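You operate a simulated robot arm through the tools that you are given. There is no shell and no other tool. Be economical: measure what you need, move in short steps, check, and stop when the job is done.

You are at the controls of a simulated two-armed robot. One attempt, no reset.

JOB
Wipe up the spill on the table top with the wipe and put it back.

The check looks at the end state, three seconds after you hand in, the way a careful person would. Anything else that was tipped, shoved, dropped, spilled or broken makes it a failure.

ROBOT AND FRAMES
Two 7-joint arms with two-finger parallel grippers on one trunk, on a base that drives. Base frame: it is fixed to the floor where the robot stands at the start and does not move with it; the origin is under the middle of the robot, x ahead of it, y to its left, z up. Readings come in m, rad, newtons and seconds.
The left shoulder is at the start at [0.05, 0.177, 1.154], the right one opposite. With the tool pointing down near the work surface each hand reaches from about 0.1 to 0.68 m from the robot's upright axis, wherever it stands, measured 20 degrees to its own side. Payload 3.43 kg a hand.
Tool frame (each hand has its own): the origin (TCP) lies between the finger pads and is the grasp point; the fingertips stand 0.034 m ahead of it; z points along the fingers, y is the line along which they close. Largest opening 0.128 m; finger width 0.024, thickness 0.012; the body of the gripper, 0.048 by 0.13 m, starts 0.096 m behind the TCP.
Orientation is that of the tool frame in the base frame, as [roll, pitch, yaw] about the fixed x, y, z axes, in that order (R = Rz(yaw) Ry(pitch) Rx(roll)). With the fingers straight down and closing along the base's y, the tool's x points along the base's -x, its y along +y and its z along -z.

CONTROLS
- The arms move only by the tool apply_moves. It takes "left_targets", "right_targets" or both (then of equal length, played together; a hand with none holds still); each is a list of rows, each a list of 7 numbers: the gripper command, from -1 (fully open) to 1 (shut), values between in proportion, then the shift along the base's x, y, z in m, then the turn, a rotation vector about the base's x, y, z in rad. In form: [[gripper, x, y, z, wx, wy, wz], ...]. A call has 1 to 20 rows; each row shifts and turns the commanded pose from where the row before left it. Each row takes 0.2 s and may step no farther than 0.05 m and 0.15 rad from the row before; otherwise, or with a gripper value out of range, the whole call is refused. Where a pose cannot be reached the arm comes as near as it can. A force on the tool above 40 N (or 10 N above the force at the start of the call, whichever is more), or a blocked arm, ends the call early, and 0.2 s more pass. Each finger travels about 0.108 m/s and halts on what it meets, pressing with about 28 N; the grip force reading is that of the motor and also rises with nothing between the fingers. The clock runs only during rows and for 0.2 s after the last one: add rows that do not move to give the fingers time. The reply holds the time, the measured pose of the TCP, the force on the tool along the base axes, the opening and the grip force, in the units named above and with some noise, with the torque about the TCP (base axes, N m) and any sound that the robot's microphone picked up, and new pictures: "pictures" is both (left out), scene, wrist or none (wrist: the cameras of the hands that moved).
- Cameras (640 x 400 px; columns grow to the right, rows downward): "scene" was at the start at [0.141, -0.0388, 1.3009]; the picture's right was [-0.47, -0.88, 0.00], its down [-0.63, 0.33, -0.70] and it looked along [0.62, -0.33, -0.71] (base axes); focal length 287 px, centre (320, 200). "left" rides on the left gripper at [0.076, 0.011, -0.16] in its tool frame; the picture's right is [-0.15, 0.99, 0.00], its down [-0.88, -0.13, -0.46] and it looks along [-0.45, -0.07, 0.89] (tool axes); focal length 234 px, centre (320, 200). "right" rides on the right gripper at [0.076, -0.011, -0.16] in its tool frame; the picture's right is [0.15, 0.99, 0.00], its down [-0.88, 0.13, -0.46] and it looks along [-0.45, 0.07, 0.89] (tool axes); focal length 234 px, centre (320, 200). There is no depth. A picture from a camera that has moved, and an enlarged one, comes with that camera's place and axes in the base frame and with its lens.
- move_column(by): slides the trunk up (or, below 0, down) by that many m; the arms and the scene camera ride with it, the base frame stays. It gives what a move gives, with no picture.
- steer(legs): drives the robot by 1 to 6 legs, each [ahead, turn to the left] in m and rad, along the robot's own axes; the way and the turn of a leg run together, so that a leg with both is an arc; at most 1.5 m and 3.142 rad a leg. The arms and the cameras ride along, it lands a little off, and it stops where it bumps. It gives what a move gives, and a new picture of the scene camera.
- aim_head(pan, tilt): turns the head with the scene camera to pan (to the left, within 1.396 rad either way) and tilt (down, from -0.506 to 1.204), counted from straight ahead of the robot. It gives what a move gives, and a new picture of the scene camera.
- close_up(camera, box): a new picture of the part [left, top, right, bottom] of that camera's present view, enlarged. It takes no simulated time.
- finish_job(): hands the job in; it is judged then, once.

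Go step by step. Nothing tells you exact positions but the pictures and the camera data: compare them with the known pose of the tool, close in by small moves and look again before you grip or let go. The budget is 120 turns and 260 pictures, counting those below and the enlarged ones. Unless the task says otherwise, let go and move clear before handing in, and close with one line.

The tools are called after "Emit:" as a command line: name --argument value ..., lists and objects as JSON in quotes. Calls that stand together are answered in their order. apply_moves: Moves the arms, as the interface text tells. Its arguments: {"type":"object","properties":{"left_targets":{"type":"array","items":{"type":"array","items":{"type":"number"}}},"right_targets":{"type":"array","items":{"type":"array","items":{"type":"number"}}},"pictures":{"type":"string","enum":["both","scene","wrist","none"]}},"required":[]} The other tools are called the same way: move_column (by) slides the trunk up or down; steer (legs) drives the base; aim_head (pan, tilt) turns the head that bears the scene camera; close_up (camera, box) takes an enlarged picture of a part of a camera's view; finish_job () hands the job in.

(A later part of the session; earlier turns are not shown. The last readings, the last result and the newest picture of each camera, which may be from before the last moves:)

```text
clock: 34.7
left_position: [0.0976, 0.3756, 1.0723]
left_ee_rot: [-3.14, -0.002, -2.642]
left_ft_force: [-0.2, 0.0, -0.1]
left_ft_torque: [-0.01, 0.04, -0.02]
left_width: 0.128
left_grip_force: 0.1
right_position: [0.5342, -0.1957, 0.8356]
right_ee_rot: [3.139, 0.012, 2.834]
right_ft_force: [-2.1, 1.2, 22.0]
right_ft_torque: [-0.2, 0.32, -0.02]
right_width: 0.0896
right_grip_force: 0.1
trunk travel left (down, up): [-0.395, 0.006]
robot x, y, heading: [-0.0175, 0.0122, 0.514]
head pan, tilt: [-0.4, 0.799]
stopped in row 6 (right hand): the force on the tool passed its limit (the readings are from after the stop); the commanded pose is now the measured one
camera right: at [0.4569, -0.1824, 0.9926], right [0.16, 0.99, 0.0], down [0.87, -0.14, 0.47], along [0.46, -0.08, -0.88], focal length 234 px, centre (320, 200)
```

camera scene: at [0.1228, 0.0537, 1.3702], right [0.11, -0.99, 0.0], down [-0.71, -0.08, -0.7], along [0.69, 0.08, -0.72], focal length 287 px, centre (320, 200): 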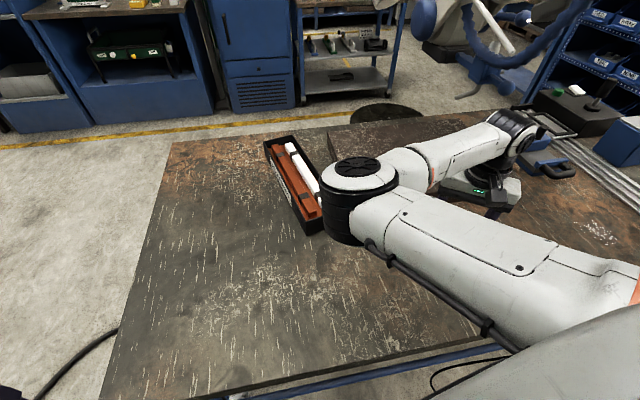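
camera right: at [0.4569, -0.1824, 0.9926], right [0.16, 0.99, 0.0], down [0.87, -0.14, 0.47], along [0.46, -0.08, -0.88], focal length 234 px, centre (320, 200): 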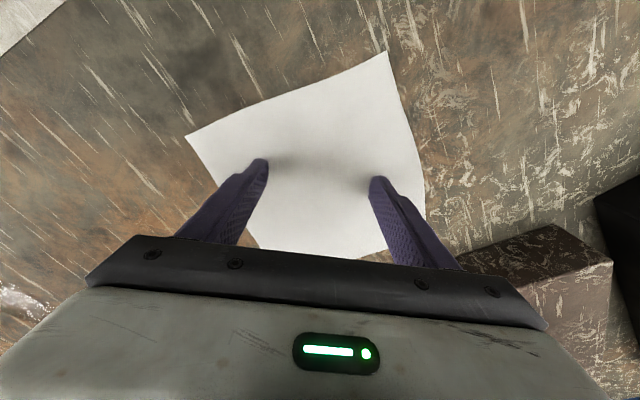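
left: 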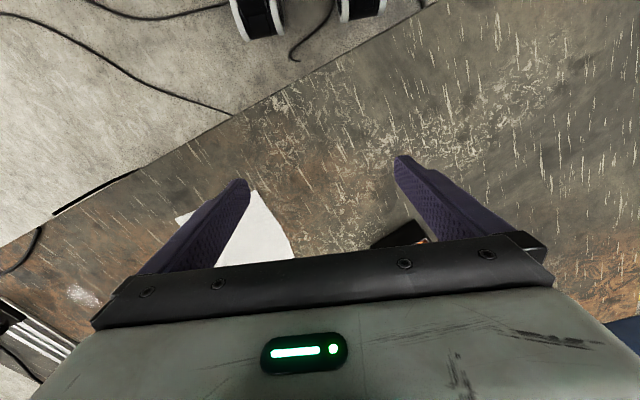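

The fingers are in contact at a surface height of about 0.80 with around 22 N. I'll try a short drag to see whether the sheet follows.

Emit:
apply_moves --right_targets '[[-0.4, 0.0, -0.01, 0, 0, 0, 0], [-0.4, 0.0, -0.01, 0, 0, 0, 0], [-0.4, 0.0, -0.01, 0, 0, 0, 0], [-0.4, 0, -0.01, 0, 0, 0, 0]]' --pictures "wrist"

```text
clock: 35.7
left_position: [0.096, 0.3762, 1.0728]
left_ee_rot: [-3.137, 0.0, -2.64]
left_ft_force: [0.3, 0.0, -0.2]
left_ft_torque: [-0.03, 0.0, -0.01]
left_width: 0.128
left_grip_force: 0.1
right_position: [0.5343, -0.2355, 0.8355]
right_ee_rot: [3.141, 0.015, 2.836]
right_ft_force: [-0.5, 6.6, 40.1]
right_ft_torque: [0.16, 0.33, -0.09]
right_width: 0.0895
right_grip_force: 0.0
trunk travel left (down, up): [-0.395, 0.006]
robot x, y, heading: [-0.0168, 0.011, 0.512]
head pan, tilt: [-0.4, 0.799]
camera right: at [0.457, -0.221, 0.9924], right [0.16, 0.99, 0.0], down [0.87, -0.14, 0.47], along [0.46, -0.08, -0.88], focal length 234 px, centre (320, 200)
```

right: 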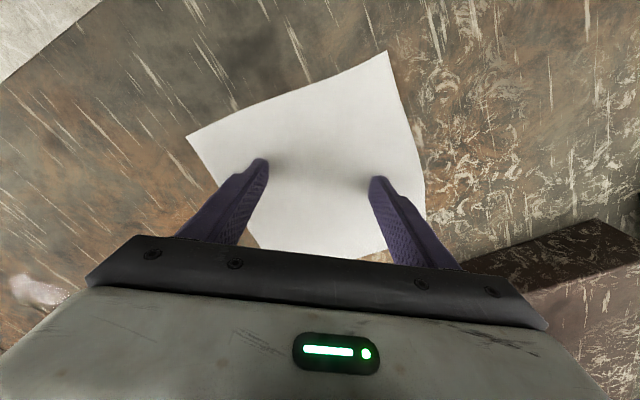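

The sheet follows rigidly under the fingers. I'll ease off 1 mm and continue dragging towards the spill, yawing slowly.

Emit:
apply_moves --right_targets '[[-0.4, 0, 0, 0.001, 0, 0, 0], [-0.4, 0.0025, -0.014, 0, 0, 0, -0.02], [-0.4, 0.0025, -0.014, 0, 0, 0, -0.02], [-0.4, 0.0025, -0.014, 0, 0, 0, -0.02], [-0.4, 0.0025, -0.014, 0, 0, 0, -0.02], [-0.4, 0.0025, -0.014, 0, 0, 0, -0.02], [-0.4, 0.0025, -0.014, 0, 0, 0, -0.02], [-0.4, 0.0025, -0.014, 0, 0, 0, -0.02], [-0.4, 0.0025, -0.014, 0, 0, 0, -0.02], [-0.4, 0.0025, -0.014, 0, 0, 0, -0.02]]' --pictures "both"

```text
clock: 37.9
left_position: [0.0963, 0.3775, 1.0724]
left_ee_rot: [-3.139, 0.0, -2.642]
left_ft_force: [0.5, -0.5, 0.2]
left_ft_torque: [0.01, 0.01, -0.01]
left_width: 0.1283
left_grip_force: 0.0
right_position: [0.554, -0.3606, 0.8364]
right_ee_rot: [-3.14, 0.012, 2.652]
right_ft_force: [-1.4, 3.8, 29.9]
right_ft_torque: [0.67, -0.02, 0.01]
right_width: 0.0899
right_grip_force: 0.2
trunk travel left (down, up): [-0.395, 0.006]
robot x, y, heading: [-0.0148, 0.0105, 0.509]
head pan, tilt: [-0.4, 0.799]
camera scene: at [0.1195, 0.056, 1.3706], right [0.11, -0.99, 0.0], down [-0.71, -0.08, -0.7], along [0.7, 0.08, -0.71], focal length 287 px, centre (320, 200)
camera right: at [0.4812, -0.334, 0.9927], right [0.33, 0.94, 0.0], down [0.83, -0.29, 0.47], along [0.44, -0.16, -0.88], focal length 234 px, centre (320, 200)
```

scene: 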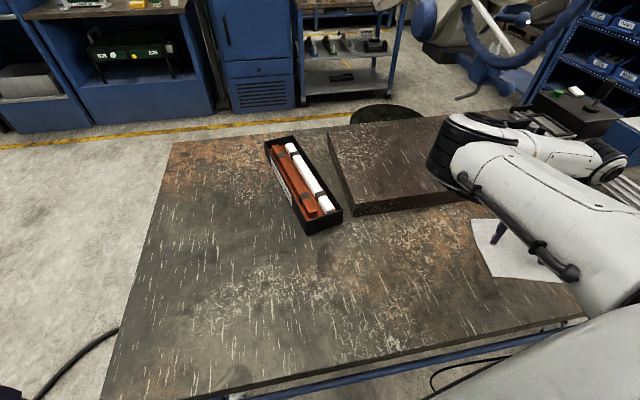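
right: 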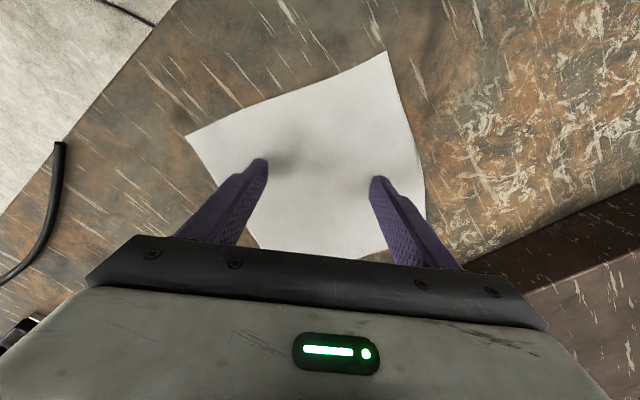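

The drag works well. I'll continue towards the spill and add a gradual outward tilt for reach.

Emit:
apply_moves --right_targets '[[-0.4, 0.0046, -0.0139, 0.0002, -0.014, -0.021, -0.02], [-0.4, 0.0046, -0.0139, 0.0002, -0.014, -0.021, -0.02], [-0.4, 0.0046, -0.0139, 0.0002, -0.014, -0.021, -0.02], [-0.4, 0.0046, -0.0139, 0.0002, -0.014, -0.021, -0.02], [-0.4, 0.0046, -0.0139, 0.0002, -0.014, -0.021, -0.02], [-0.4, 0.0046, -0.0139, 0.0002, -0.014, -0.021, -0.02], [-0.4, 0.0046, -0.0139, 0.0002, -0.015, -0.02, -0.02], [-0.4, 0.0046, -0.0139, 0.0002, -0.015, -0.02, -0.02], [-0.4, 0.0046, -0.0139, 0.0002, -0.015, -0.02, -0.02], [-0.4, 0.0046, -0.0139, 0.0002, -0.015, -0.02, -0.02]]' --pictures "wrist"

```text
clock: 40.1
left_position: [0.0983, 0.3761, 1.0718]
left_ee_rot: [-3.138, 0.0, -2.644]
left_ft_force: [0.1, -0.1, 0.2]
left_ft_torque: [0.01, 0.05, 0.0]
left_width: 0.1281
left_grip_force: 0.1
right_position: [0.6012, -0.5024, 0.8385]
right_ee_rot: [-3.137, 0.265, 2.451]
right_ft_force: [-1.5, 0.1, 22.8]
right_ft_torque: [0.98, -0.68, 0.07]
right_width: 0.0891
right_grip_force: 0.1
trunk travel left (down, up): [-0.395, 0.006]
robot x, y, heading: [-0.0186, 0.0143, 0.509]
head pan, tilt: [-0.4, 0.799]
camera right: at [0.5064, -0.4358, 0.9701], right [0.52, 0.85, -0.05], down [0.65, -0.36, 0.67], along [0.55, -0.38, -0.74], focal length 234 px, centre (320, 200)
```

right: 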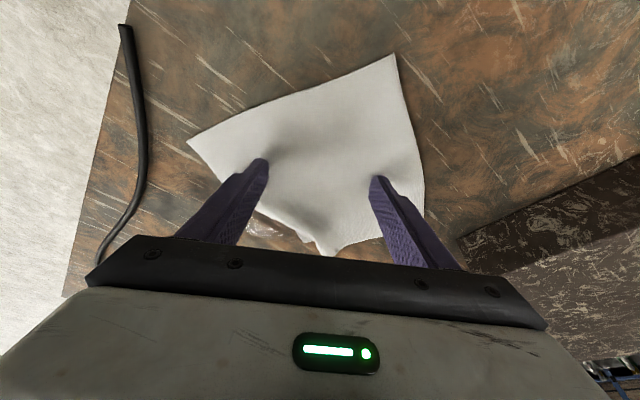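

The sheet is reaching the puddle. I'll continue over it to centre the sheet on the spill.

Emit:
apply_moves --right_targets '[[-0.4, 0.004, -0.011, 0.0001, -0.01, -0.012, -0.01], [-0.4, 0.004, -0.011, 0.0001, -0.01, -0.012, -0.01], [-0.4, 0.004, -0.011, 0.0001, -0.01, -0.012, -0.01], [-0.4, 0.004, -0.011, 0.0001, -0.01, -0.012, -0.01], [-0.4, 0.004, -0.011, 0.0001, -0.01, -0.012, -0.01], [-0.4, 0.004, -0.011, 0.0001, -0.01, -0.012, -0.01], [-0.4, 0.004, -0.011, 0.0001, -0.01, -0.012, -0.01], [-0.4, 0.004, -0.011, 0.0001, -0.01, -0.012, -0.01]]' --pictures "both"

Emit:
aim_head --pan -1.1 --tilt 0.7

```text
clock: 41.9
left_position: [0.0992, 0.3755, 1.0728]
left_ee_rot: [-3.138, 0.0, -2.641]
left_ft_force: [-0.2, -0.5, -0.2]
left_ft_torque: [-0.03, 0.01, -0.02]
left_width: 0.1276
left_grip_force: 0.0
right_position: [0.6325, -0.5912, 0.8365]
right_ee_rot: [-3.139, 0.383, 2.372]
right_ft_force: [-1.1, 0.0, 2.7]
right_ft_torque: [0.04, 0.03, 0.01]
right_width: 0.0897
right_grip_force: 0.0
trunk travel left (down, up): [-0.395, 0.006]
robot x, y, heading: [-0.017, 0.0127, 0.506]
head pan, tilt: [-0.4, 0.799]
camera scene: at [0.1223, 0.0539, 1.3701], right [0.11, -0.99, 0.0], down [-0.71, -0.08, -0.7], along [0.69, 0.08, -0.72], focal length 287 px, centre (320, 200)
camera right: at [0.5313, -0.5065, 0.9558], right [0.59, 0.8, -0.06], down [0.56, -0.36, 0.75], along [0.58, -0.47, -0.66], focal length 234 px, centre (320, 200)
```

scene: 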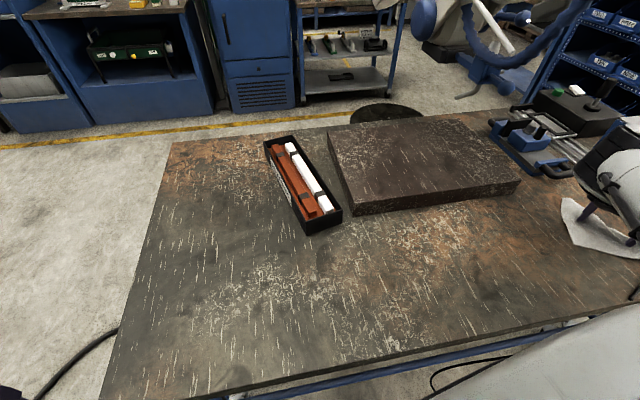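
right: 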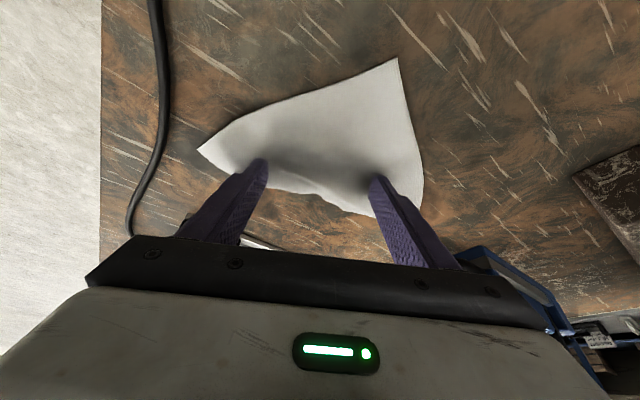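

```text
clock: 43.0
left_position: [0.099, 0.3749, 1.0729]
left_ee_rot: [-3.141, -0.002, -2.641]
left_ft_force: [1.0, 0.3, -0.5]
left_ft_torque: [0.0, 0.02, 0.02]
left_width: 0.1278
left_grip_force: 0.1
right_position: [0.6327, -0.5894, 0.8364]
right_ee_rot: [3.14, 0.383, 2.372]
right_ft_force: [0.3, 0.5, 0.7]
right_ft_torque: [-0.04, 0.03, 0.03]
right_width: 0.0895
right_grip_force: 0.0
trunk travel left (down, up): [-0.395, 0.006]
robot x, y, heading: [-0.0196, 0.014, 0.512]
head pan, tilt: [-1.1, 0.7]
camera scene: at [0.1131, -0.0022, 1.3784], right [-0.56, -0.83, 0.0], down [-0.54, 0.36, -0.76], along [0.64, -0.42, -0.64], focal length 287 px, centre (320, 200)
```

scene: 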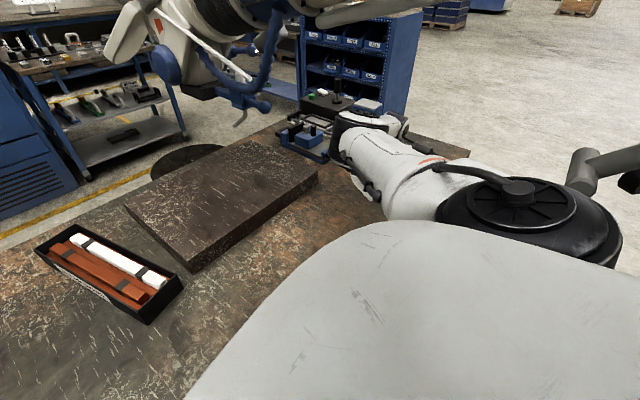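

Contact has gone light and the far edge of the sheet looks bunched. I'll take a closer look.

Emit:
close_up --camera "right" --box '[160, 40, 480, 240]'

Emit:
aim_head --pan -1.2 --tilt 0.95

```text
2.00 times, centred on (320, 140) of right
camera zoom: at [0.5319, -0.5061, 0.9559], right [0.59, 0.8, -0.05], down [0.56, -0.36, 0.75], along [0.59, -0.47, -0.66], focal length 468 px, centre (320, 320)
```

zoom: 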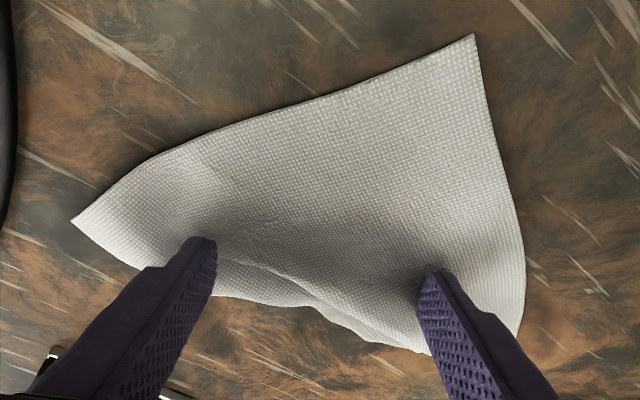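

```text
clock: 43.8
left_position: [0.0993, 0.3762, 1.0721]
left_ee_rot: [-3.141, -0.002, -2.641]
left_ft_force: [-0.2, -0.6, 0.7]
left_ft_torque: [0.0, 0.01, -0.04]
left_width: 0.1281
left_grip_force: 0.1
right_position: [0.6326, -0.5894, 0.8369]
right_ee_rot: [-3.14, 0.383, 2.372]
right_ft_force: [-0.7, -0.4, 1.2]
right_ft_torque: [-0.02, -0.01, 0.0]
right_width: 0.0897
right_grip_force: 0.0
trunk travel left (down, up): [-0.395, 0.006]
robot x, y, heading: [-0.0172, 0.0145, 0.509]
head pan, tilt: [-1.201, 0.949]
camera scene: at [0.0986, -0.0014, 1.3587], right [-0.64, -0.77, 0.0], down [-0.63, 0.52, -0.58], along [0.45, -0.37, -0.81], focal length 287 px, centre (320, 200)
```

scene: 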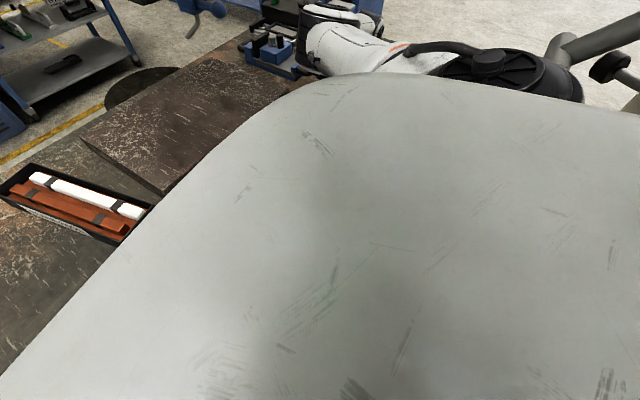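

The sheet lies over the spill. The two fingertips straddle the puddle, so I'll press back down, shift so one fingertip runs over it and make strokes along its length.

Emit:
apply_moves --right_targets '[[-0.4, 0, 0, -0.0015, 0, 0, 0], [-0.4, 0, 0, -0.001, 0, 0, 0], [-0.4, 0.012, 0.012, 0, 0, 0, 0], [-0.4, 0.012, 0.012, 0, 0, 0, 0], [-0.4, 0.008, 0.008, 0, 0, 0, 0], [-0.4, 0.006, -0.01, 0, 0, 0, 0], [-0.4, 0.006, -0.01, 0, 0, 0, 0], [-0.4, 0.006, -0.01, 0, 0, 0, 0], [-0.4, -0.007, 0.012, 0, 0, 0, 0], [-0.4, -0.007, 0.012, 0, 0, 0, 0], [-0.4, -0.007, 0.012, 0, 0, 0, 0], [-0.4, -0.007, 0.012, 0, 0, 0, 0], [-0.4, -0.007, 0.012, 0, 0, 0, 0], [-0.4, 0, 0, 0, 0, 0, 0]]' --pictures "wrist"

```text
clock: 46.8
left_position: [0.0972, 0.3766, 1.0726]
left_ee_rot: [-3.139, 0.001, -2.641]
left_ft_force: [1.7, 0.0, 0.4]
left_ft_torque: [0.03, 0.01, -0.01]
left_width: 0.1279
left_grip_force: 0.0
right_position: [0.6361, -0.5047, 0.8365]
right_ee_rot: [-3.14, 0.391, 2.372]
right_ft_force: [2.3, -4.9, 26.3]
right_ft_torque: [0.1, -0.41, -0.05]
right_width: 0.0893
right_grip_force: 0.1
right hand out of reach, approached as far as the arm can: row 7, 8
trunk travel left (down, up): [-0.395, 0.006]
robot x, y, heading: [-0.0148, 0.0106, 0.512]
head pan, tilt: [-1.201, 0.949]
camera right: at [0.535, -0.4219, 0.9545], right [0.59, 0.8, -0.06], down [0.55, -0.35, 0.76], along [0.59, -0.48, -0.65], focal length 234 px, centre (320, 200)
```

right: 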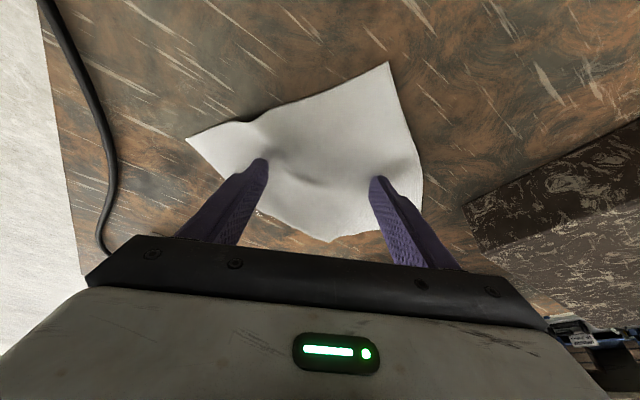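

I'll lift the hand briefly to see what's left of the spill. The sheet will stay where it is.

Emit:
apply_moves --right_targets '[[-0.4, 0, 0, 0.01, 0, 0, 0], [-0.4, 0, 0, 0.03, 0, 0, 0], [-0.4, -0.02, 0.02, 0.03, 0, 0, 0], [-0.4, -0.02, 0.02, 0.03, 0, 0, 0], [-0.4, 0, 0, 0, 0, 0, 0]]' --pictures "wrist"

Emit:
close_up --camera "right" --box '[120, 60, 440, 260]'

```text
clock: 48.0
left_position: [0.1, 0.3754, 1.0723]
left_ee_rot: [-3.141, -0.003, -2.641]
left_ft_force: [0.3, 0.2, 0.7]
left_ft_torque: [0.01, -0.01, -0.01]
left_width: 0.128
left_grip_force: 0.1
right_position: [0.5936, -0.4668, 0.9312]
right_ee_rot: [3.141, 0.379, 2.371]
right_ft_force: [0.7, -0.2, -0.1]
right_ft_torque: [0.03, 0.0, 0.0]
right_width: 0.0895
right_grip_force: 0.0
trunk travel left (down, up): [-0.395, 0.006]
robot x, y, heading: [-0.0216, 0.0083, 0.51]
head pan, tilt: [-1.201, 0.949]
camera right: at [0.4929, -0.3831, 1.0497], right [0.59, 0.81, -0.05], down [0.56, -0.36, 0.75], along [0.59, -0.47, -0.66], focal length 234 px, centre (320, 200)
```

right: 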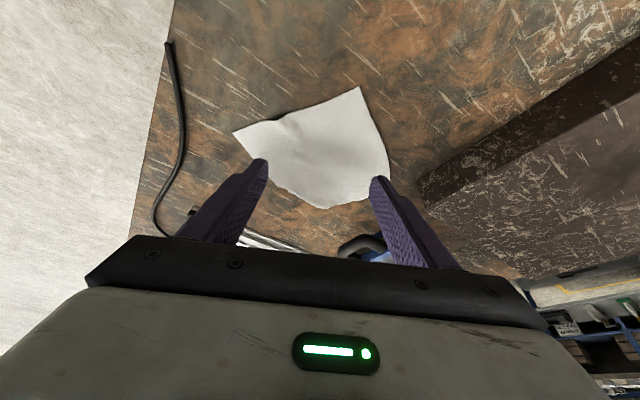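

```text
2.00 times, centred on (280, 160) of right
camera zoom: at [0.4929, -0.3831, 1.0497], right [0.59, 0.81, -0.05], down [0.56, -0.36, 0.75], along [0.59, -0.47, -0.66], focal length 468 px, centre (400, 280)
```

zoom: 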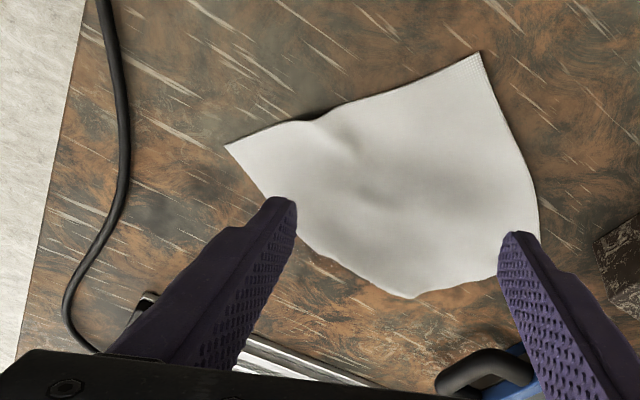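

The suspected spill area is hidden behind a finger, so I'll shift the hand sideways to see it.

Emit:
apply_moves --right_targets '[[-0.4, 0.0, 0.04, 0.02, 0, 0, 0], [-0.4, 0.0, 0.04, 0.02, 0, 0, 0], [-0.4, 0, 0, 0, 0, 0, 0]]' --pictures "wrist"

Emit:
close_up --camera "right" --box '[120, 60, 440, 260]'

```text
clock: 48.8
left_position: [0.0999, 0.3739, 1.0727]
left_ee_rot: [3.141, -0.002, -2.642]
left_ft_force: [0.1, 0.0, 0.1]
left_ft_torque: [0.07, -0.02, 0.01]
left_width: 0.1278
left_grip_force: 0.0
right_position: [0.5966, -0.387, 0.9727]
right_ee_rot: [3.139, 0.382, 2.37]
right_ft_force: [-0.3, 0.2, 0.2]
right_ft_torque: [-0.02, 0.02, 0.01]
right_width: 0.0894
right_grip_force: 0.1
trunk travel left (down, up): [-0.395, 0.006]
robot x, y, heading: [-0.0169, 0.0121, 0.513]
head pan, tilt: [-1.201, 0.949]
camera right: at [0.4958, -0.3037, 1.091], right [0.59, 0.8, -0.05], down [0.55, -0.36, 0.75], along [0.59, -0.47, -0.66], focal length 234 px, centre (320, 200)
```

right: 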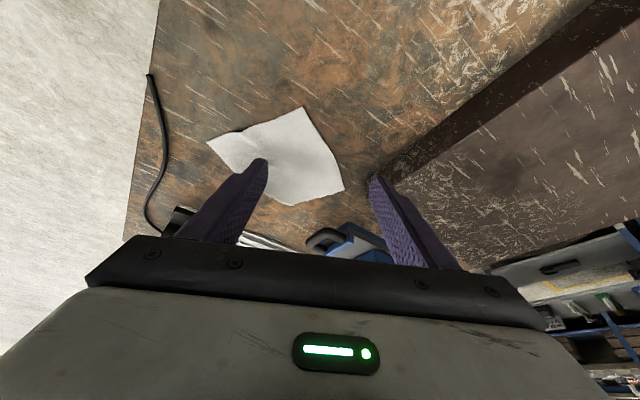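

```text
2.00 times, centred on (280, 160) of right
camera zoom: at [0.4958, -0.3037, 1.091], right [0.59, 0.8, -0.05], down [0.55, -0.36, 0.75], along [0.59, -0.47, -0.66], focal length 468 px, centre (400, 280)
```

zoom: 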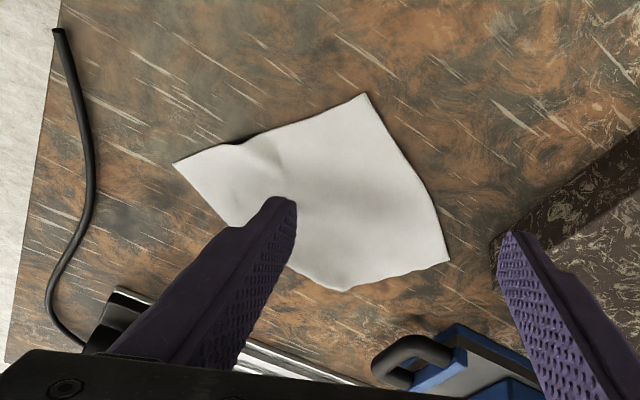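

It's still half hidden. I'll put the spill between the fingers in the view.

Emit:
apply_moves --right_targets '[[-0.4, -0.03, -0.04, 0, 0, 0, 0], [-0.4, -0.03, -0.04, 0, 0, 0, 0], [-0.4, 0.0, -0.03, 0, 0, 0, 0], [-1, 0.0, -0.03, 0, 0, 0, 0], [-1, 0, 0, 0, 0, 0, 0]]' --pictures "wrist"

Emit:
close_up --camera "right" --box '[160, 60, 480, 260]'

```text
clock: 50.0
left_position: [0.1003, 0.3755, 1.073]
left_ee_rot: [3.141, -0.001, -2.642]
left_ft_force: [0.1, -0.1, 0.1]
left_ft_torque: [-0.02, 0.01, 0.0]
left_width: 0.128
left_grip_force: 0.0
right_position: [0.5348, -0.5258, 0.9718]
right_ee_rot: [-3.141, 0.382, 2.371]
right_ft_force: [0.2, -0.5, 0.0]
right_ft_torque: [-0.02, 0.0, -0.03]
right_width: 0.1281
right_grip_force: 0.0
trunk travel left (down, up): [-0.395, 0.006]
robot x, y, heading: [-0.0162, 0.0087, 0.508]
head pan, tilt: [-1.201, 0.949]
camera right: at [0.4337, -0.4424, 1.0903], right [0.59, 0.81, -0.05], down [0.56, -0.36, 0.75], along [0.59, -0.47, -0.66], focal length 234 px, centre (320, 200)
```

right: 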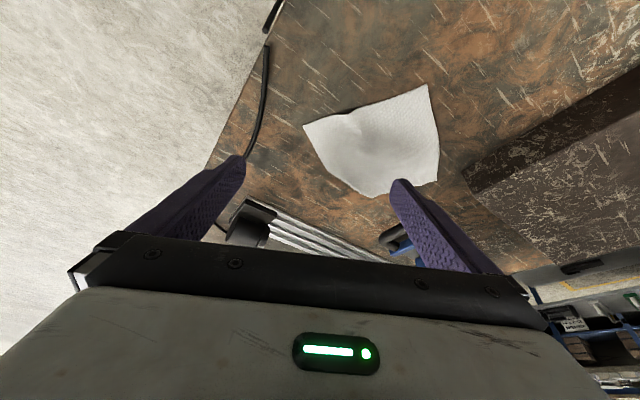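

```text
2.00 times, centred on (320, 160) of right
camera zoom: at [0.4337, -0.4424, 1.0903], right [0.59, 0.81, -0.05], down [0.56, -0.36, 0.75], along [0.59, -0.47, -0.66], focal length 468 px, centre (320, 280)
```

zoom: 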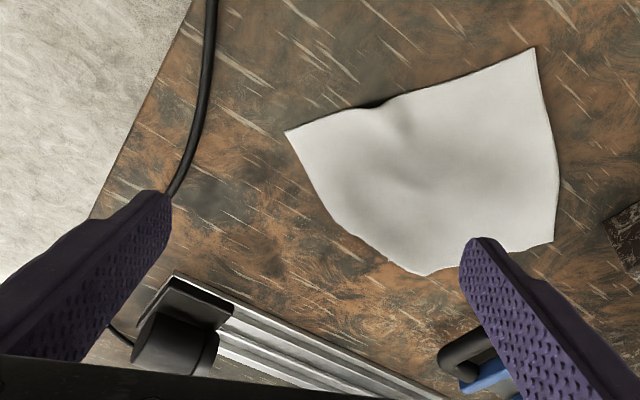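

The visible half of the spill area is now clean. I'll put the fingers back on the sheet, drag it back across the rest towards its original place and check what it exposes.

Emit:
apply_moves --right_targets '[[-0.4, 0.028, 0.012, 0, 0, 0, 0], [-0.4, 0.028, 0.012, 0, 0, 0, 0], [-0.4, 0.028, 0.011, -0.02, 0, 0, 0], [-0.4, 0.026, 0.011, -0.03, 0, 0, 0], [-0.4, 0, 0, -0.04, 0, 0, 0], [-0.4, 0, 0, -0.03, 0, 0, 0], [-0.4, 0, 0, -0.009, 0, 0, 0], [-0.4, 0, 0, -0.003, 0, 0, 0], [-0.4, 0, 0, -0.002, 0, 0, 0], [-0.4, 0, 0, -0.0015, 0, 0, 0]]' --pictures "wrist"

```text
clock: 52.2
left_position: [0.0993, 0.3744, 1.0729]
left_ee_rot: [3.141, -0.002, -2.639]
left_ft_force: [-0.1, -0.3, -0.1]
left_ft_torque: [-0.01, 0.01, 0.02]
left_width: 0.1279
left_grip_force: 0.0
right_position: [0.6465, -0.4804, 0.8391]
right_ee_rot: [-3.141, 0.383, 2.371]
right_ft_force: [-0.3, -0.1, 0.2]
right_ft_torque: [0.0, -0.01, -0.01]
right_width: 0.0897
right_grip_force: 0.0
trunk travel left (down, up): [-0.395, 0.006]
robot x, y, heading: [-0.018, 0.016, 0.511]
head pan, tilt: [-1.201, 0.949]
camera right: at [0.5449, -0.3968, 0.9573], right [0.59, 0.81, -0.05], down [0.56, -0.36, 0.75], along [0.59, -0.47, -0.66], focal length 234 px, centre (320, 200)
```

right: 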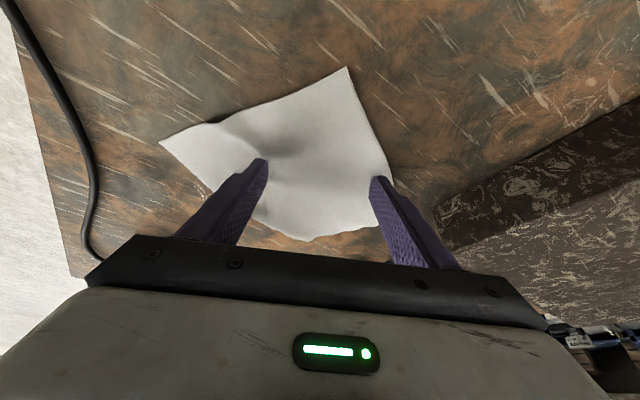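

I see speckles at the sheet's edge near the left finger. I'll check that closely.

Emit:
close_up --camera "right" --box '[140, 110, 300, 210]'

```text
4.00 times, centred on (220, 160) of right
camera zoom: at [0.5449, -0.3968, 0.9573], right [0.59, 0.81, -0.05], down [0.56, -0.36, 0.75], along [0.59, -0.47, -0.66], focal length 937 px, centre (720, 360)
```

zoom: 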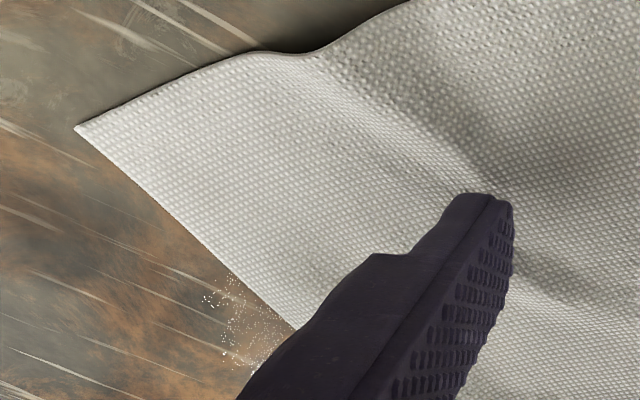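

Some of the spill is left near (0.606, -0.603). I'll bring the fingers closer together over the sheet's middle with a bit more tilt, drag the sheet's centre onto the spill and wipe it in several passes.

Emit:
apply_moves --right_targets '[[0.5, 0, 0, 0.015, 0, 0, 0], [0.5, 0.003, -0.008, 0, -0.052, -0.054, 0], [0.5, 0.003, -0.008, 0, -0.052, -0.054, 0], [0.5, 0, 0, 0, 0, 0, 0], [0.5, 0, 0, -0.008, 0, 0, 0], [0.5, 0, 0, -0.007, 0, 0, 0], [0.5, 0, 0, -0.001, 0, 0, 0], [0.5, 0, 0, -0.001, 0, 0, 0], [0.5, 0, 0, -0.001, 0, 0, 0], [0.5, 0, 0, 0, 0, 0, 0]]' --pictures "none"

```text
clock: 54.4
left_position: [0.0971, 0.3763, 1.0728]
left_ee_rot: [-3.14, -0.001, -2.641]
left_ft_force: [-0.3, -1.0, -0.8]
left_ft_torque: [-0.01, -0.01, -0.03]
left_width: 0.1279
left_grip_force: 0.1
right_position: [0.6518, -0.4978, 0.8368]
right_ee_rot: [3.141, 0.535, 2.37]
right_ft_force: [-0.5, -1.0, 6.7]
right_ft_torque: [-0.1, 0.03, -0.01]
right_width: 0.0326
right_grip_force: 0.2
trunk travel left (down, up): [-0.395, 0.006]
robot x, y, heading: [-0.0147, 0.0085, 0.508]
head pan, tilt: [-1.201, 0.949]
```

Emit:
apply_moves --right_targets '[[0.5, 0, 0, -0.0015, 0, 0, 0], [0.5, -0.0057, -0.0125, 0, 0, 0, 0], [0.5, -0.0057, -0.0125, 0, 0, 0, 0], [0.5, -0.0057, -0.0125, 0, 0, 0, 0], [0.5, -0.0057, -0.0125, 0, 0, 0, 0], [0.5, -0.0057, -0.0125, 0, 0, 0, 0], [0.5, -0.0057, -0.0125, 0, 0, 0, 0], [0.5, 0, 0, 0, 0, 0, 0]]' --pictures "wrist"

```text
clock: 56.2
left_position: [0.0982, 0.3775, 1.0716]
left_ee_rot: [-3.137, -0.002, -2.639]
left_ft_force: [-0.9, 0.8, 0.2]
left_ft_torque: [-0.02, 0.03, 0.03]
left_width: 0.1281
left_grip_force: 0.0
right_position: [0.6164, -0.572, 0.836]
right_ee_rot: [-3.141, 0.535, 2.372]
right_ft_force: [2.9, 3.8, 22.5]
right_ft_torque: [0.0, -0.17, -0.02]
right_width: 0.0312
right_grip_force: 0.0
trunk travel left (down, up): [-0.395, 0.006]
robot x, y, heading: [-0.0208, 0.0106, 0.507]
head pan, tilt: [-1.201, 0.949]
camera right: at [0.5037, -0.4765, 0.9335], right [0.6, 0.8, -0.07], down [0.47, -0.27, 0.84], along [0.65, -0.54, -0.53], focal length 234 px, centre (320, 200)
```

right: 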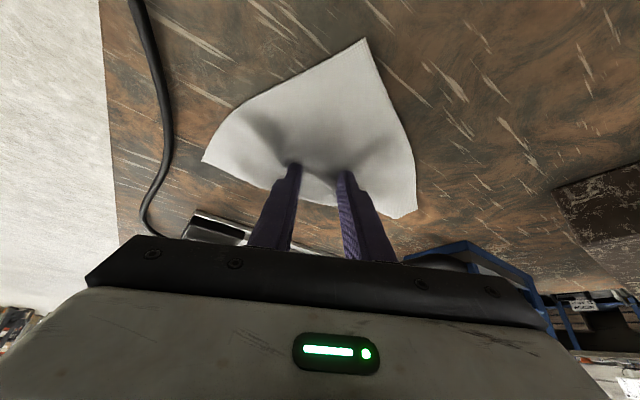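

Emit:
apply_moves --right_targets '[[0.5, 0.00625, -0.01075, 0, 0, 0, 0], [0.5, 0.00625, -0.01075, 0, 0, 0, 0], [0.5, 0.00625, -0.01075, 0, 0, 0, 0], [0.5, -0.00625, 0.01075, 0, 0, 0, 0], [0.5, -0.00625, 0.01075, 0, 0, 0, 0], [0.5, -0.00625, 0.01075, 0, 0, 0, 0], [0.5, -0.00625, 0.01075, 0, 0, 0, 0], [0.5, -0.00625, 0.01075, 0, 0, 0, 0], [0.5, -0.00625, 0.01075, 0, 0, 0, 0], [0.5, 0.0172, 0.01, 0, 0, 0, 0], [0.5, 0.00625, -0.01075, 0, 0, 0, 0], [0.5, 0.00625, -0.01075, 0, 0, 0, 0], [0.5, 0.00625, -0.01075, 0, 0, 0, 0], [0.5, 0.00625, -0.01075, 0, 0, 0, 0], [0.5, 0.00625, -0.01075, 0, 0, 0, 0], [0.5, 0.00625, -0.01075, 0, 0, 0, 0], [0.5, -0.0172, -0.01, 0, 0, 0, 0], [0.5, -0.0172, -0.01, 0, 0, 0, 0]]' --pictures "none"

Emit:
apply_moves --right_targets '[[0.5, -0.00625, 0.01075, 0, 0, 0, 0], [0.5, -0.00625, 0.01075, 0, 0, 0, 0], [0.5, -0.00625, 0.01075, 0, 0, 0, 0], [0.5, -0.00625, 0.01075, 0, 0, 0, 0], [0.5, -0.00625, 0.01075, 0, 0, 0, 0], [0.5, -0.00625, 0.01075, 0, 0, 0, 0], [0.5, 0.0086, 0.005, 0, 0, 0, 0], [0.5, 0.00625, -0.01075, 0, 0, 0, 0], [0.5, 0.00625, -0.01075, 0, 0, 0, 0], [0.5, 0.00625, -0.01075, 0, 0, 0, 0], [0.5, 0.00625, -0.01075, 0, 0, 0, 0], [0.5, 0.00625, -0.01075, 0, 0, 0, 0], [0.5, 0.0172, 0.01, 0, 0, 0, 0], [0.5, -0.00625, 0.01075, 0, 0, 0, 0], [0.5, -0.00625, 0.01075, 0, 0, 0, 0], [0.5, -0.00625, 0.01075, 0, 0, 0, 0], [0.5, -0.00625, 0.01075, 0, 0, 0, 0], [0.5, -0.00625, 0.01075, 0, 0, 0, 0], [0.5, 0, 0, 0, 0, 0, 0]]' --pictures "wrist"

```text
clock: 60.0
left_position: [0.0979, 0.3771, 1.0724]
left_ee_rot: [-3.139, -0.001, -2.642]
left_ft_force: [0.6, 1.0, -0.4]
left_ft_torque: [0.01, -0.01, 0.01]
left_width: 0.1279
left_grip_force: 0.1
right_position: [0.6207, -0.6136, 0.8364]
right_ee_rot: [3.139, 0.535, 2.369]
right_ft_force: [2.2, 0.4, 11.0]
right_ft_torque: [-0.06, -0.08, 0.01]
right_width: 0.0313
right_grip_force: 0.2
trunk travel left (down, up): [-0.395, 0.006]
robot x, y, heading: [-0.0157, 0.0089, 0.507]
head pan, tilt: [-1.201, 0.949]
```

```text
clock: 64.0
left_position: [0.0987, 0.3761, 1.0719]
left_ee_rot: [-3.141, -0.002, -2.639]
left_ft_force: [0.4, -0.3, -0.5]
left_ft_torque: [0.0, 0.0, -0.01]
left_width: 0.128
left_grip_force: 0.0
right_position: [0.6062, -0.5313, 0.8369]
right_ee_rot: [3.14, 0.531, 2.371]
right_ft_force: [0.9, -1.6, 13.1]
right_ft_torque: [-0.21, -0.02, 0.01]
right_width: 0.0327
right_grip_force: 0.4
trunk travel left (down, up): [-0.395, 0.006]
robot x, y, heading: [-0.0159, 0.0109, 0.509]
head pan, tilt: [-1.201, 0.949]
camera right: at [0.4918, -0.4373, 0.9341], right [0.6, 0.8, -0.07], down [0.47, -0.27, 0.84], along [0.65, -0.54, -0.54], focal length 234 px, centre (320, 200)
```

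right: 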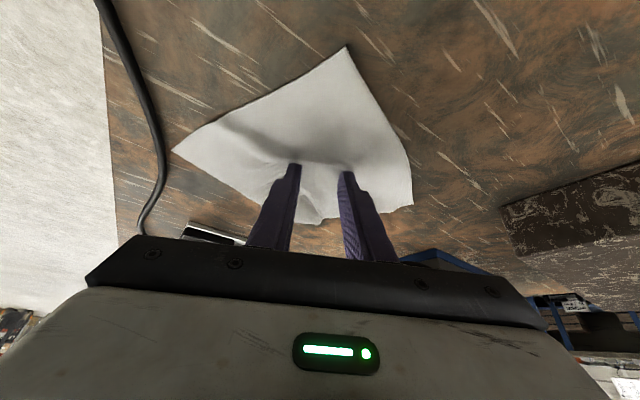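

Next I'll drag the sheet off the spill area towards home and inspect the spot.

Emit:
apply_moves --right_targets '[[0.5, 0, 0.014, -0.0007, 0, 0, 0], [0.5, 0, 0.014, 0, 0, 0, 0], [0.5, 0, 0.014, 0, 0, 0, 0], [0.5, 0, 0.014, 0, 0, 0, 0], [0.5, 0, 0.014, 0, 0, 0, 0], [0.5, 0, 0.014, 0, 0, 0, 0], [0.5, 0, 0.014, 0, 0, 0, 0], [0.5, 0, 0.014, 0, 0, 0, 0], [0.5, 0, 0.014, 0, 0, 0, 0], [0.5, 0, 0.014, 0, 0, 0, 0]]' --pictures "wrist"

Emit:
apply_moves --right_targets '[[0.5, 0, 0, 0.01, 0, 0, 0], [0.5, 0, 0, 0.02, 0, 0, 0], [0.5, 0, 0, 0.03, 0, 0, 0], [0.5, 0, 0.02, 0.03, 0, 0, 0], [-1, 0, 0.03, 0, 0, 0, 0], [-1, 0, 0, 0, 0, 0, 0], [-1, 0, 0, 0, 0, 0, 0]]' --pictures "wrist"

Emit:
close_up --camera "right" --box '[80, 60, 320, 210]'

```text
clock: 66.2
left_position: [0.0976, 0.3764, 1.0723]
left_ee_rot: [-3.141, 0.002, -2.64]
left_ft_force: [0.3, 0.5, 0.2]
left_ft_torque: [-0.03, 0.01, 0.03]
left_width: 0.1282
left_grip_force: 0.0
right_position: [0.6084, -0.3947, 0.8354]
right_ee_rot: [3.139, 0.535, 2.371]
right_ft_force: [0.2, -3.8, 19.0]
right_ft_torque: [-0.29, 0.01, -0.03]
right_width: 0.0323
right_grip_force: 0.6
trunk travel left (down, up): [-0.395, 0.006]
robot x, y, heading: [-0.018, 0.0064, 0.508]
head pan, tilt: [-1.201, 0.949]
camera right: at [0.4942, -0.3002, 0.9335], right [0.6, 0.8, -0.07], down [0.47, -0.27, 0.84], along [0.65, -0.54, -0.53], focal length 234 px, centre (320, 200)
```

right: 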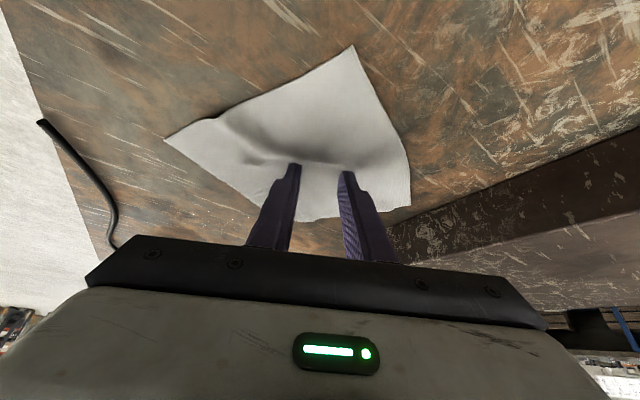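

```text
clock: 67.8
left_position: [0.0989, 0.3752, 1.0731]
left_ee_rot: [-3.14, -0.002, -2.64]
left_ft_force: [0.8, 1.1, 0.6]
left_ft_torque: [0.0, 0.0, -0.01]
left_width: 0.128
left_grip_force: 0.1
right_position: [0.6074, -0.3411, 0.9221]
right_ee_rot: [-3.141, 0.531, 2.372]
right_ft_force: [-0.2, 0.8, -0.9]
right_ft_torque: [0.02, 0.02, -0.01]
right_width: 0.1282
right_grip_force: 0.2
trunk travel left (down, up): [-0.395, 0.006]
robot x, y, heading: [-0.018, 0.0107, 0.508]
head pan, tilt: [-1.201, 0.949]
camera right: at [0.4943, -0.247, 1.0198], right [0.6, 0.8, -0.07], down [0.47, -0.27, 0.84], along [0.65, -0.54, -0.54], focal length 234 px, centre (320, 200)
```

right: 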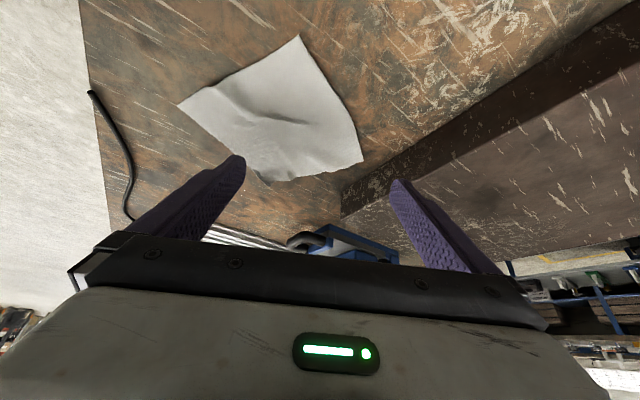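

```text
2.67 times, centred on (200, 135) of right
camera zoom: at [0.4943, -0.247, 1.0198], right [0.6, 0.8, -0.07], down [0.47, -0.27, 0.84], along [0.65, -0.54, -0.54], focal length 624 px, centre (640, 373)
```

zoom: 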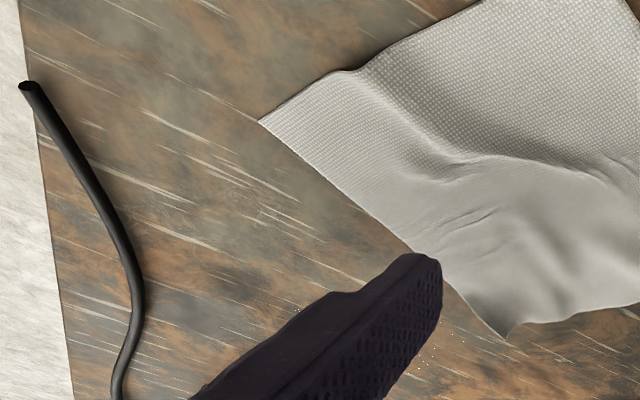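

The sheet looks wet now and only sparse specks seem to remain. I'll move the hand so the spill spot sits between the fingers for a clear view.

Emit:
apply_moves --right_targets '[[-1, -0.025, -0.035, 0.01, 0, 0, 0], [-1, -0.025, -0.035, 0.01, 0, 0, 0], [-1, -0.025, -0.035, 0, 0, 0, 0], [-1, -0.02, -0.03, 0, 0, 0, 0], [-1, 0, 0, 0, 0, 0, 0]]' --pictures "wrist"

Emit:
close_up --camera "right" --box '[240, 100, 400, 200]'

```text
clock: 69.0
left_position: [0.1001, 0.3754, 1.0718]
left_ee_rot: [-3.141, -0.002, -2.642]
left_ft_force: [-0.2, -0.5, -1.0]
left_ft_torque: [-0.01, -0.02, -0.02]
left_width: 0.128
left_grip_force: 0.0
right_position: [0.5172, -0.4752, 0.9415]
right_ee_rot: [-3.14, 0.533, 2.372]
right_ft_force: [0.3, 0.3, -0.1]
right_ft_torque: [-0.01, -0.02, 0.0]
right_width: 0.1278
right_grip_force: 0.0
trunk travel left (down, up): [-0.395, 0.006]
robot x, y, heading: [-0.0139, 0.0104, 0.512]
head pan, tilt: [-1.201, 0.949]
camera right: at [0.4036, -0.3818, 1.0391], right [0.6, 0.8, -0.07], down [0.47, -0.27, 0.84], along [0.65, -0.54, -0.54], focal length 234 px, centre (320, 200)
```

right: 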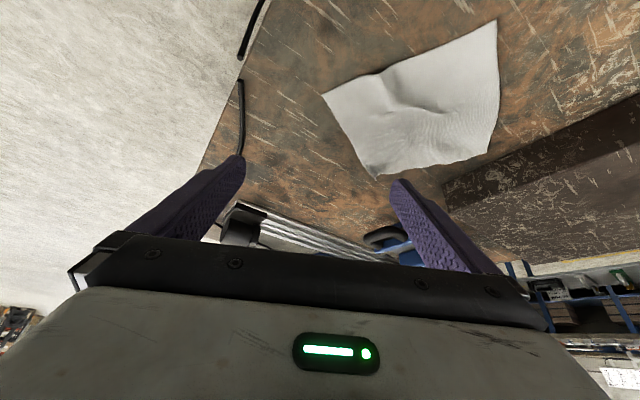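

```text
4.00 times, centred on (320, 150) of right
camera zoom: at [0.4036, -0.3818, 1.0391], right [0.6, 0.8, -0.07], down [0.47, -0.27, 0.84], along [0.65, -0.54, -0.54], focal length 937 px, centre (320, 400)
```

zoom: 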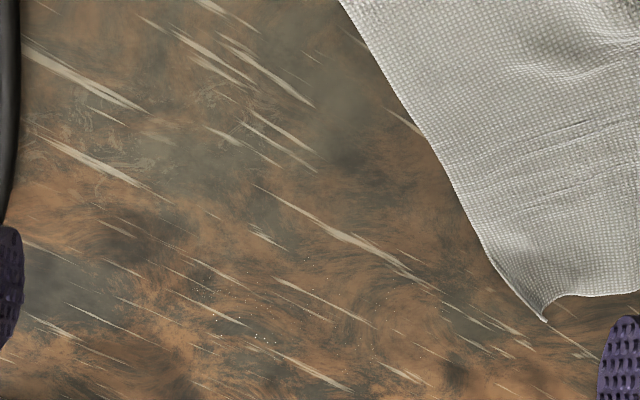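

A thin scatter of droplets is left between about (0.60, -0.61) and (0.645, -0.55). I'll take the sheet back over it for a denser second wipe.

Emit:
apply_moves --right_targets '[[0.5, 0.03, 0.027, 0, 0, 0, 0], [0.5, 0.03, 0.027, 0, 0, 0, 0], [0.5, 0.031, 0.026, 0, 0, 0, 0], [0.5, 0, 0, -0.04, 0, 0, 0], [0.5, 0, 0, -0.04, 0, 0, 0], [0.5, 0, 0, -0.02, 0, 0, 0], [0.5, 0, 0, -0.003, 0, 0, 0], [0.5, 0, 0, -0.0015, 0, 0, 0], [0.5, 0, 0, -0.0015, 0, 0, 0], [0.5, 0, 0, 0, 0, 0, 0]]' --pictures "wrist"

```text
clock: 71.2
left_position: [0.0991, 0.3759, 1.0724]
left_ee_rot: [-3.141, -0.001, -2.641]
left_ft_force: [0.7, -0.4, -1.1]
left_ft_torque: [0.02, -0.01, 0.01]
left_width: 0.1281
left_grip_force: 0.0
right_position: [0.604, -0.4003, 0.8357]
right_ee_rot: [3.139, 0.532, 2.372]
right_ft_force: [-0.4, 0.6, 0.6]
right_ft_torque: [-0.02, 0.01, 0.03]
right_width: 0.0319
right_grip_force: 0.0
trunk travel left (down, up): [-0.395, 0.006]
robot x, y, heading: [-0.0164, 0.0132, 0.51]
head pan, tilt: [-1.201, 0.949]
camera right: at [0.491, -0.3044, 0.9345], right [0.6, 0.8, -0.07], down [0.47, -0.27, 0.84], along [0.65, -0.54, -0.54], focal length 234 px, centre (320, 200)
```

right: 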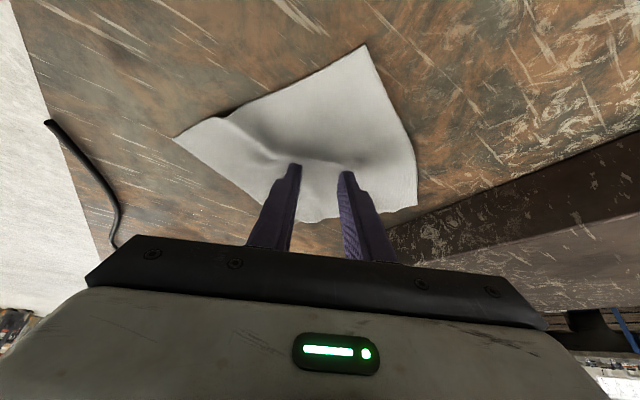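

Emit:
apply_moves --right_targets '[[0.5, 0, 0, -0.001, 0, 0, 0], [0.5, 0, 0, -0.001, 0, 0, 0], [0.5, 0.001, -0.0133, 0, 0, 0, 0], [0.5, 0.001, -0.0133, 0, 0, 0, 0], [0.5, 0.001, -0.0133, 0, 0, 0, 0], [0.5, 0.001, -0.0133, 0, 0, 0, 0], [0.5, 0.001, -0.0133, 0, 0, 0, 0], [0.5, 0.001, -0.0133, 0, 0, 0, 0], [0.5, 0.001, -0.0133, 0, 0, 0, 0], [0.5, 0.001, -0.0133, 0, 0, 0, 0], [0.5, 0.001, -0.0133, 0, 0, 0, 0], [0.5, 0.001, -0.0133, 0, 0, 0, 0], [0.5, 0.001, -0.0133, 0, 0, 0, 0], [0.5, 0.001, -0.0133, 0, 0, 0, 0], [0.5, 0.001, -0.0133, 0, 0, 0, 0], [0.5, 0, 0, 0, 0, 0, 0]]' --pictures "wrist"

```text
clock: 74.6
left_position: [0.0993, 0.3768, 1.0724]
left_ee_rot: [-3.139, -0.001, -2.641]
left_ft_force: [-0.2, 0.4, 0.5]
left_ft_torque: [0.03, 0.01, 0.02]
left_width: 0.1281
left_grip_force: 0.1
right_position: [0.6163, -0.5711, 0.8374]
right_ee_rot: [-3.14, 0.53, 2.371]
right_ft_force: [0.4, -0.2, 3.8]
right_ft_torque: [0.01, 0.0, 0.01]
right_width: 0.0316
right_grip_force: 0.1
trunk travel left (down, up): [-0.395, 0.006]
robot x, y, heading: [-0.0174, 0.0115, 0.508]
head pan, tilt: [-1.201, 0.949]
camera right: at [0.5042, -0.4768, 0.9345], right [0.6, 0.8, -0.07], down [0.47, -0.27, 0.84], along [0.65, -0.54, -0.54], focal length 234 px, centre (320, 200)
```

right: 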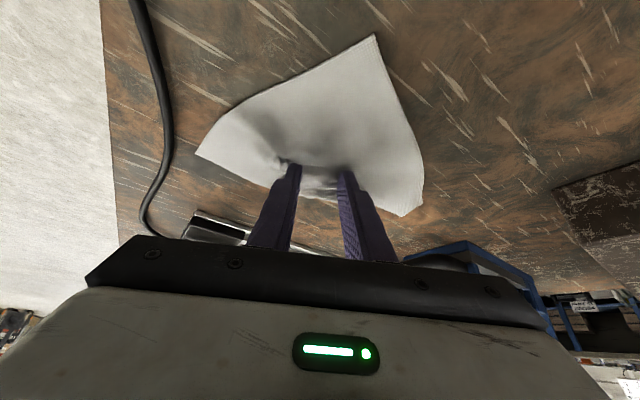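

Pressure is light here, so I'll press a little further and do the raster wipe.

Emit:
apply_moves --right_targets '[[0.5, 0, 0, -0.001, 0, 0, 0], [0.5, 0, 0, -0.001, 0, 0, 0], [0.5, 0.00625, -0.01075, 0, 0, 0, 0], [0.5, 0.00625, -0.01075, 0, 0, 0, 0], [0.5, 0.00625, -0.01075, 0, 0, 0, 0], [0.5, -0.00625, 0.01075, 0, 0, 0, 0], [0.5, -0.00625, 0.01075, 0, 0, 0, 0], [0.5, -0.00625, 0.01075, 0, 0, 0, 0], [0.5, -0.00625, 0.01075, 0, 0, 0, 0], [0.5, -0.00625, 0.01075, 0, 0, 0, 0], [0.5, -0.00625, 0.01075, 0, 0, 0, 0], [0.5, -0.0129, -0.0075, 0, 0, 0, 0], [0.5, 0.00625, -0.01075, 0, 0, 0, 0], [0.5, 0.00625, -0.01075, 0, 0, 0, 0], [0.5, 0.00625, -0.01075, 0, 0, 0, 0], [0.5, 0.00625, -0.01075, 0, 0, 0, 0], [0.5, 0.00625, -0.01075, 0, 0, 0, 0], [0.5, 0.00625, -0.01075, 0, 0, 0, 0]]' --pictures "none"

Emit:
apply_moves --right_targets '[[0.5, -0.0129, -0.0075, 0, 0, 0, 0], [0.5, -0.00625, 0.01075, 0, 0, 0, 0], [0.5, -0.00625, 0.01075, 0, 0, 0, 0], [0.5, -0.00625, 0.01075, 0, 0, 0, 0], [0.5, -0.00625, 0.01075, 0, 0, 0, 0], [0.5, -0.00625, 0.01075, 0, 0, 0, 0], [0.5, 0.019, 0.011, 0, 0, 0, 0], [0.5, 0.019, 0.011, 0, 0, 0, 0], [0.5, 0.00625, -0.01075, 0, 0, 0, 0], [0.5, 0.00625, -0.01075, 0, 0, 0, 0], [0.5, 0.00625, -0.01075, 0, 0, 0, 0], [0.5, 0.00625, -0.01075, 0, 0, 0, 0], [0.5, 0.00625, -0.01075, 0, 0, 0, 0], [0.5, 0.00625, -0.01075, 0, 0, 0, 0], [0.5, 0, 0, 0, 0, 0, 0]]' --pictures "wrist"

```text
clock: 78.4
left_position: [0.0975, 0.3769, 1.0705]
left_ee_rot: [-3.138, -0.001, -2.639]
left_ft_force: [-1.0, -0.7, -0.5]
left_ft_torque: [0.01, 0.0, 0.0]
left_width: 0.128
left_grip_force: 0.1
right_position: [0.6219, -0.6112, 0.8375]
right_ee_rot: [3.142, 0.535, 2.372]
right_ft_force: [-2.7, 2.8, 18.9]
right_ft_torque: [0.05, -0.08, 0.02]
right_width: 0.0321
right_grip_force: 0.1
trunk travel left (down, up): [-0.395, 0.006]
robot x, y, heading: [-0.0181, 0.0124, 0.51]
head pan, tilt: [-1.201, 0.949]
```

```text
clock: 81.6
left_position: [0.0973, 0.3766, 1.072]
left_ee_rot: [-3.138, -0.001, -2.64]
left_ft_force: [-0.2, -1.2, 0.5]
left_ft_torque: [-0.03, -0.01, 0.0]
left_width: 0.128
left_grip_force: 0.1
right_position: [0.6519, -0.6084, 0.8367]
right_ee_rot: [3.14, 0.536, 2.371]
right_ft_force: [-1.4, 4.0, 19.2]
right_ft_torque: [0.07, -0.06, 0.02]
right_width: 0.0321
right_grip_force: 0.1
trunk travel left (down, up): [-0.395, 0.006]
robot x, y, heading: [-0.0168, 0.0128, 0.512]
head pan, tilt: [-1.201, 0.949]
camera right: at [0.5401, -0.5133, 0.9335], right [0.6, 0.8, -0.07], down [0.47, -0.27, 0.84], along [0.65, -0.54, -0.54], focal length 234 px, centre (320, 200)
```

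right: 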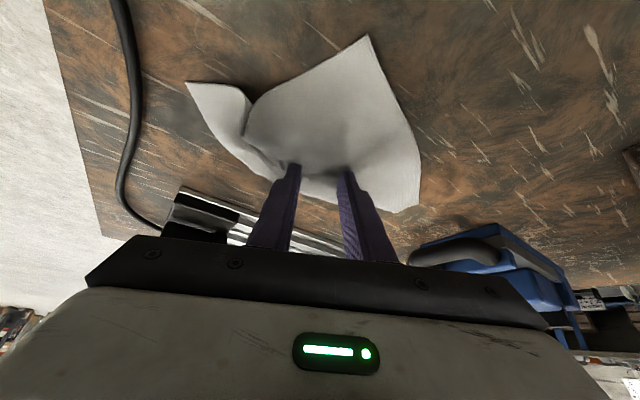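

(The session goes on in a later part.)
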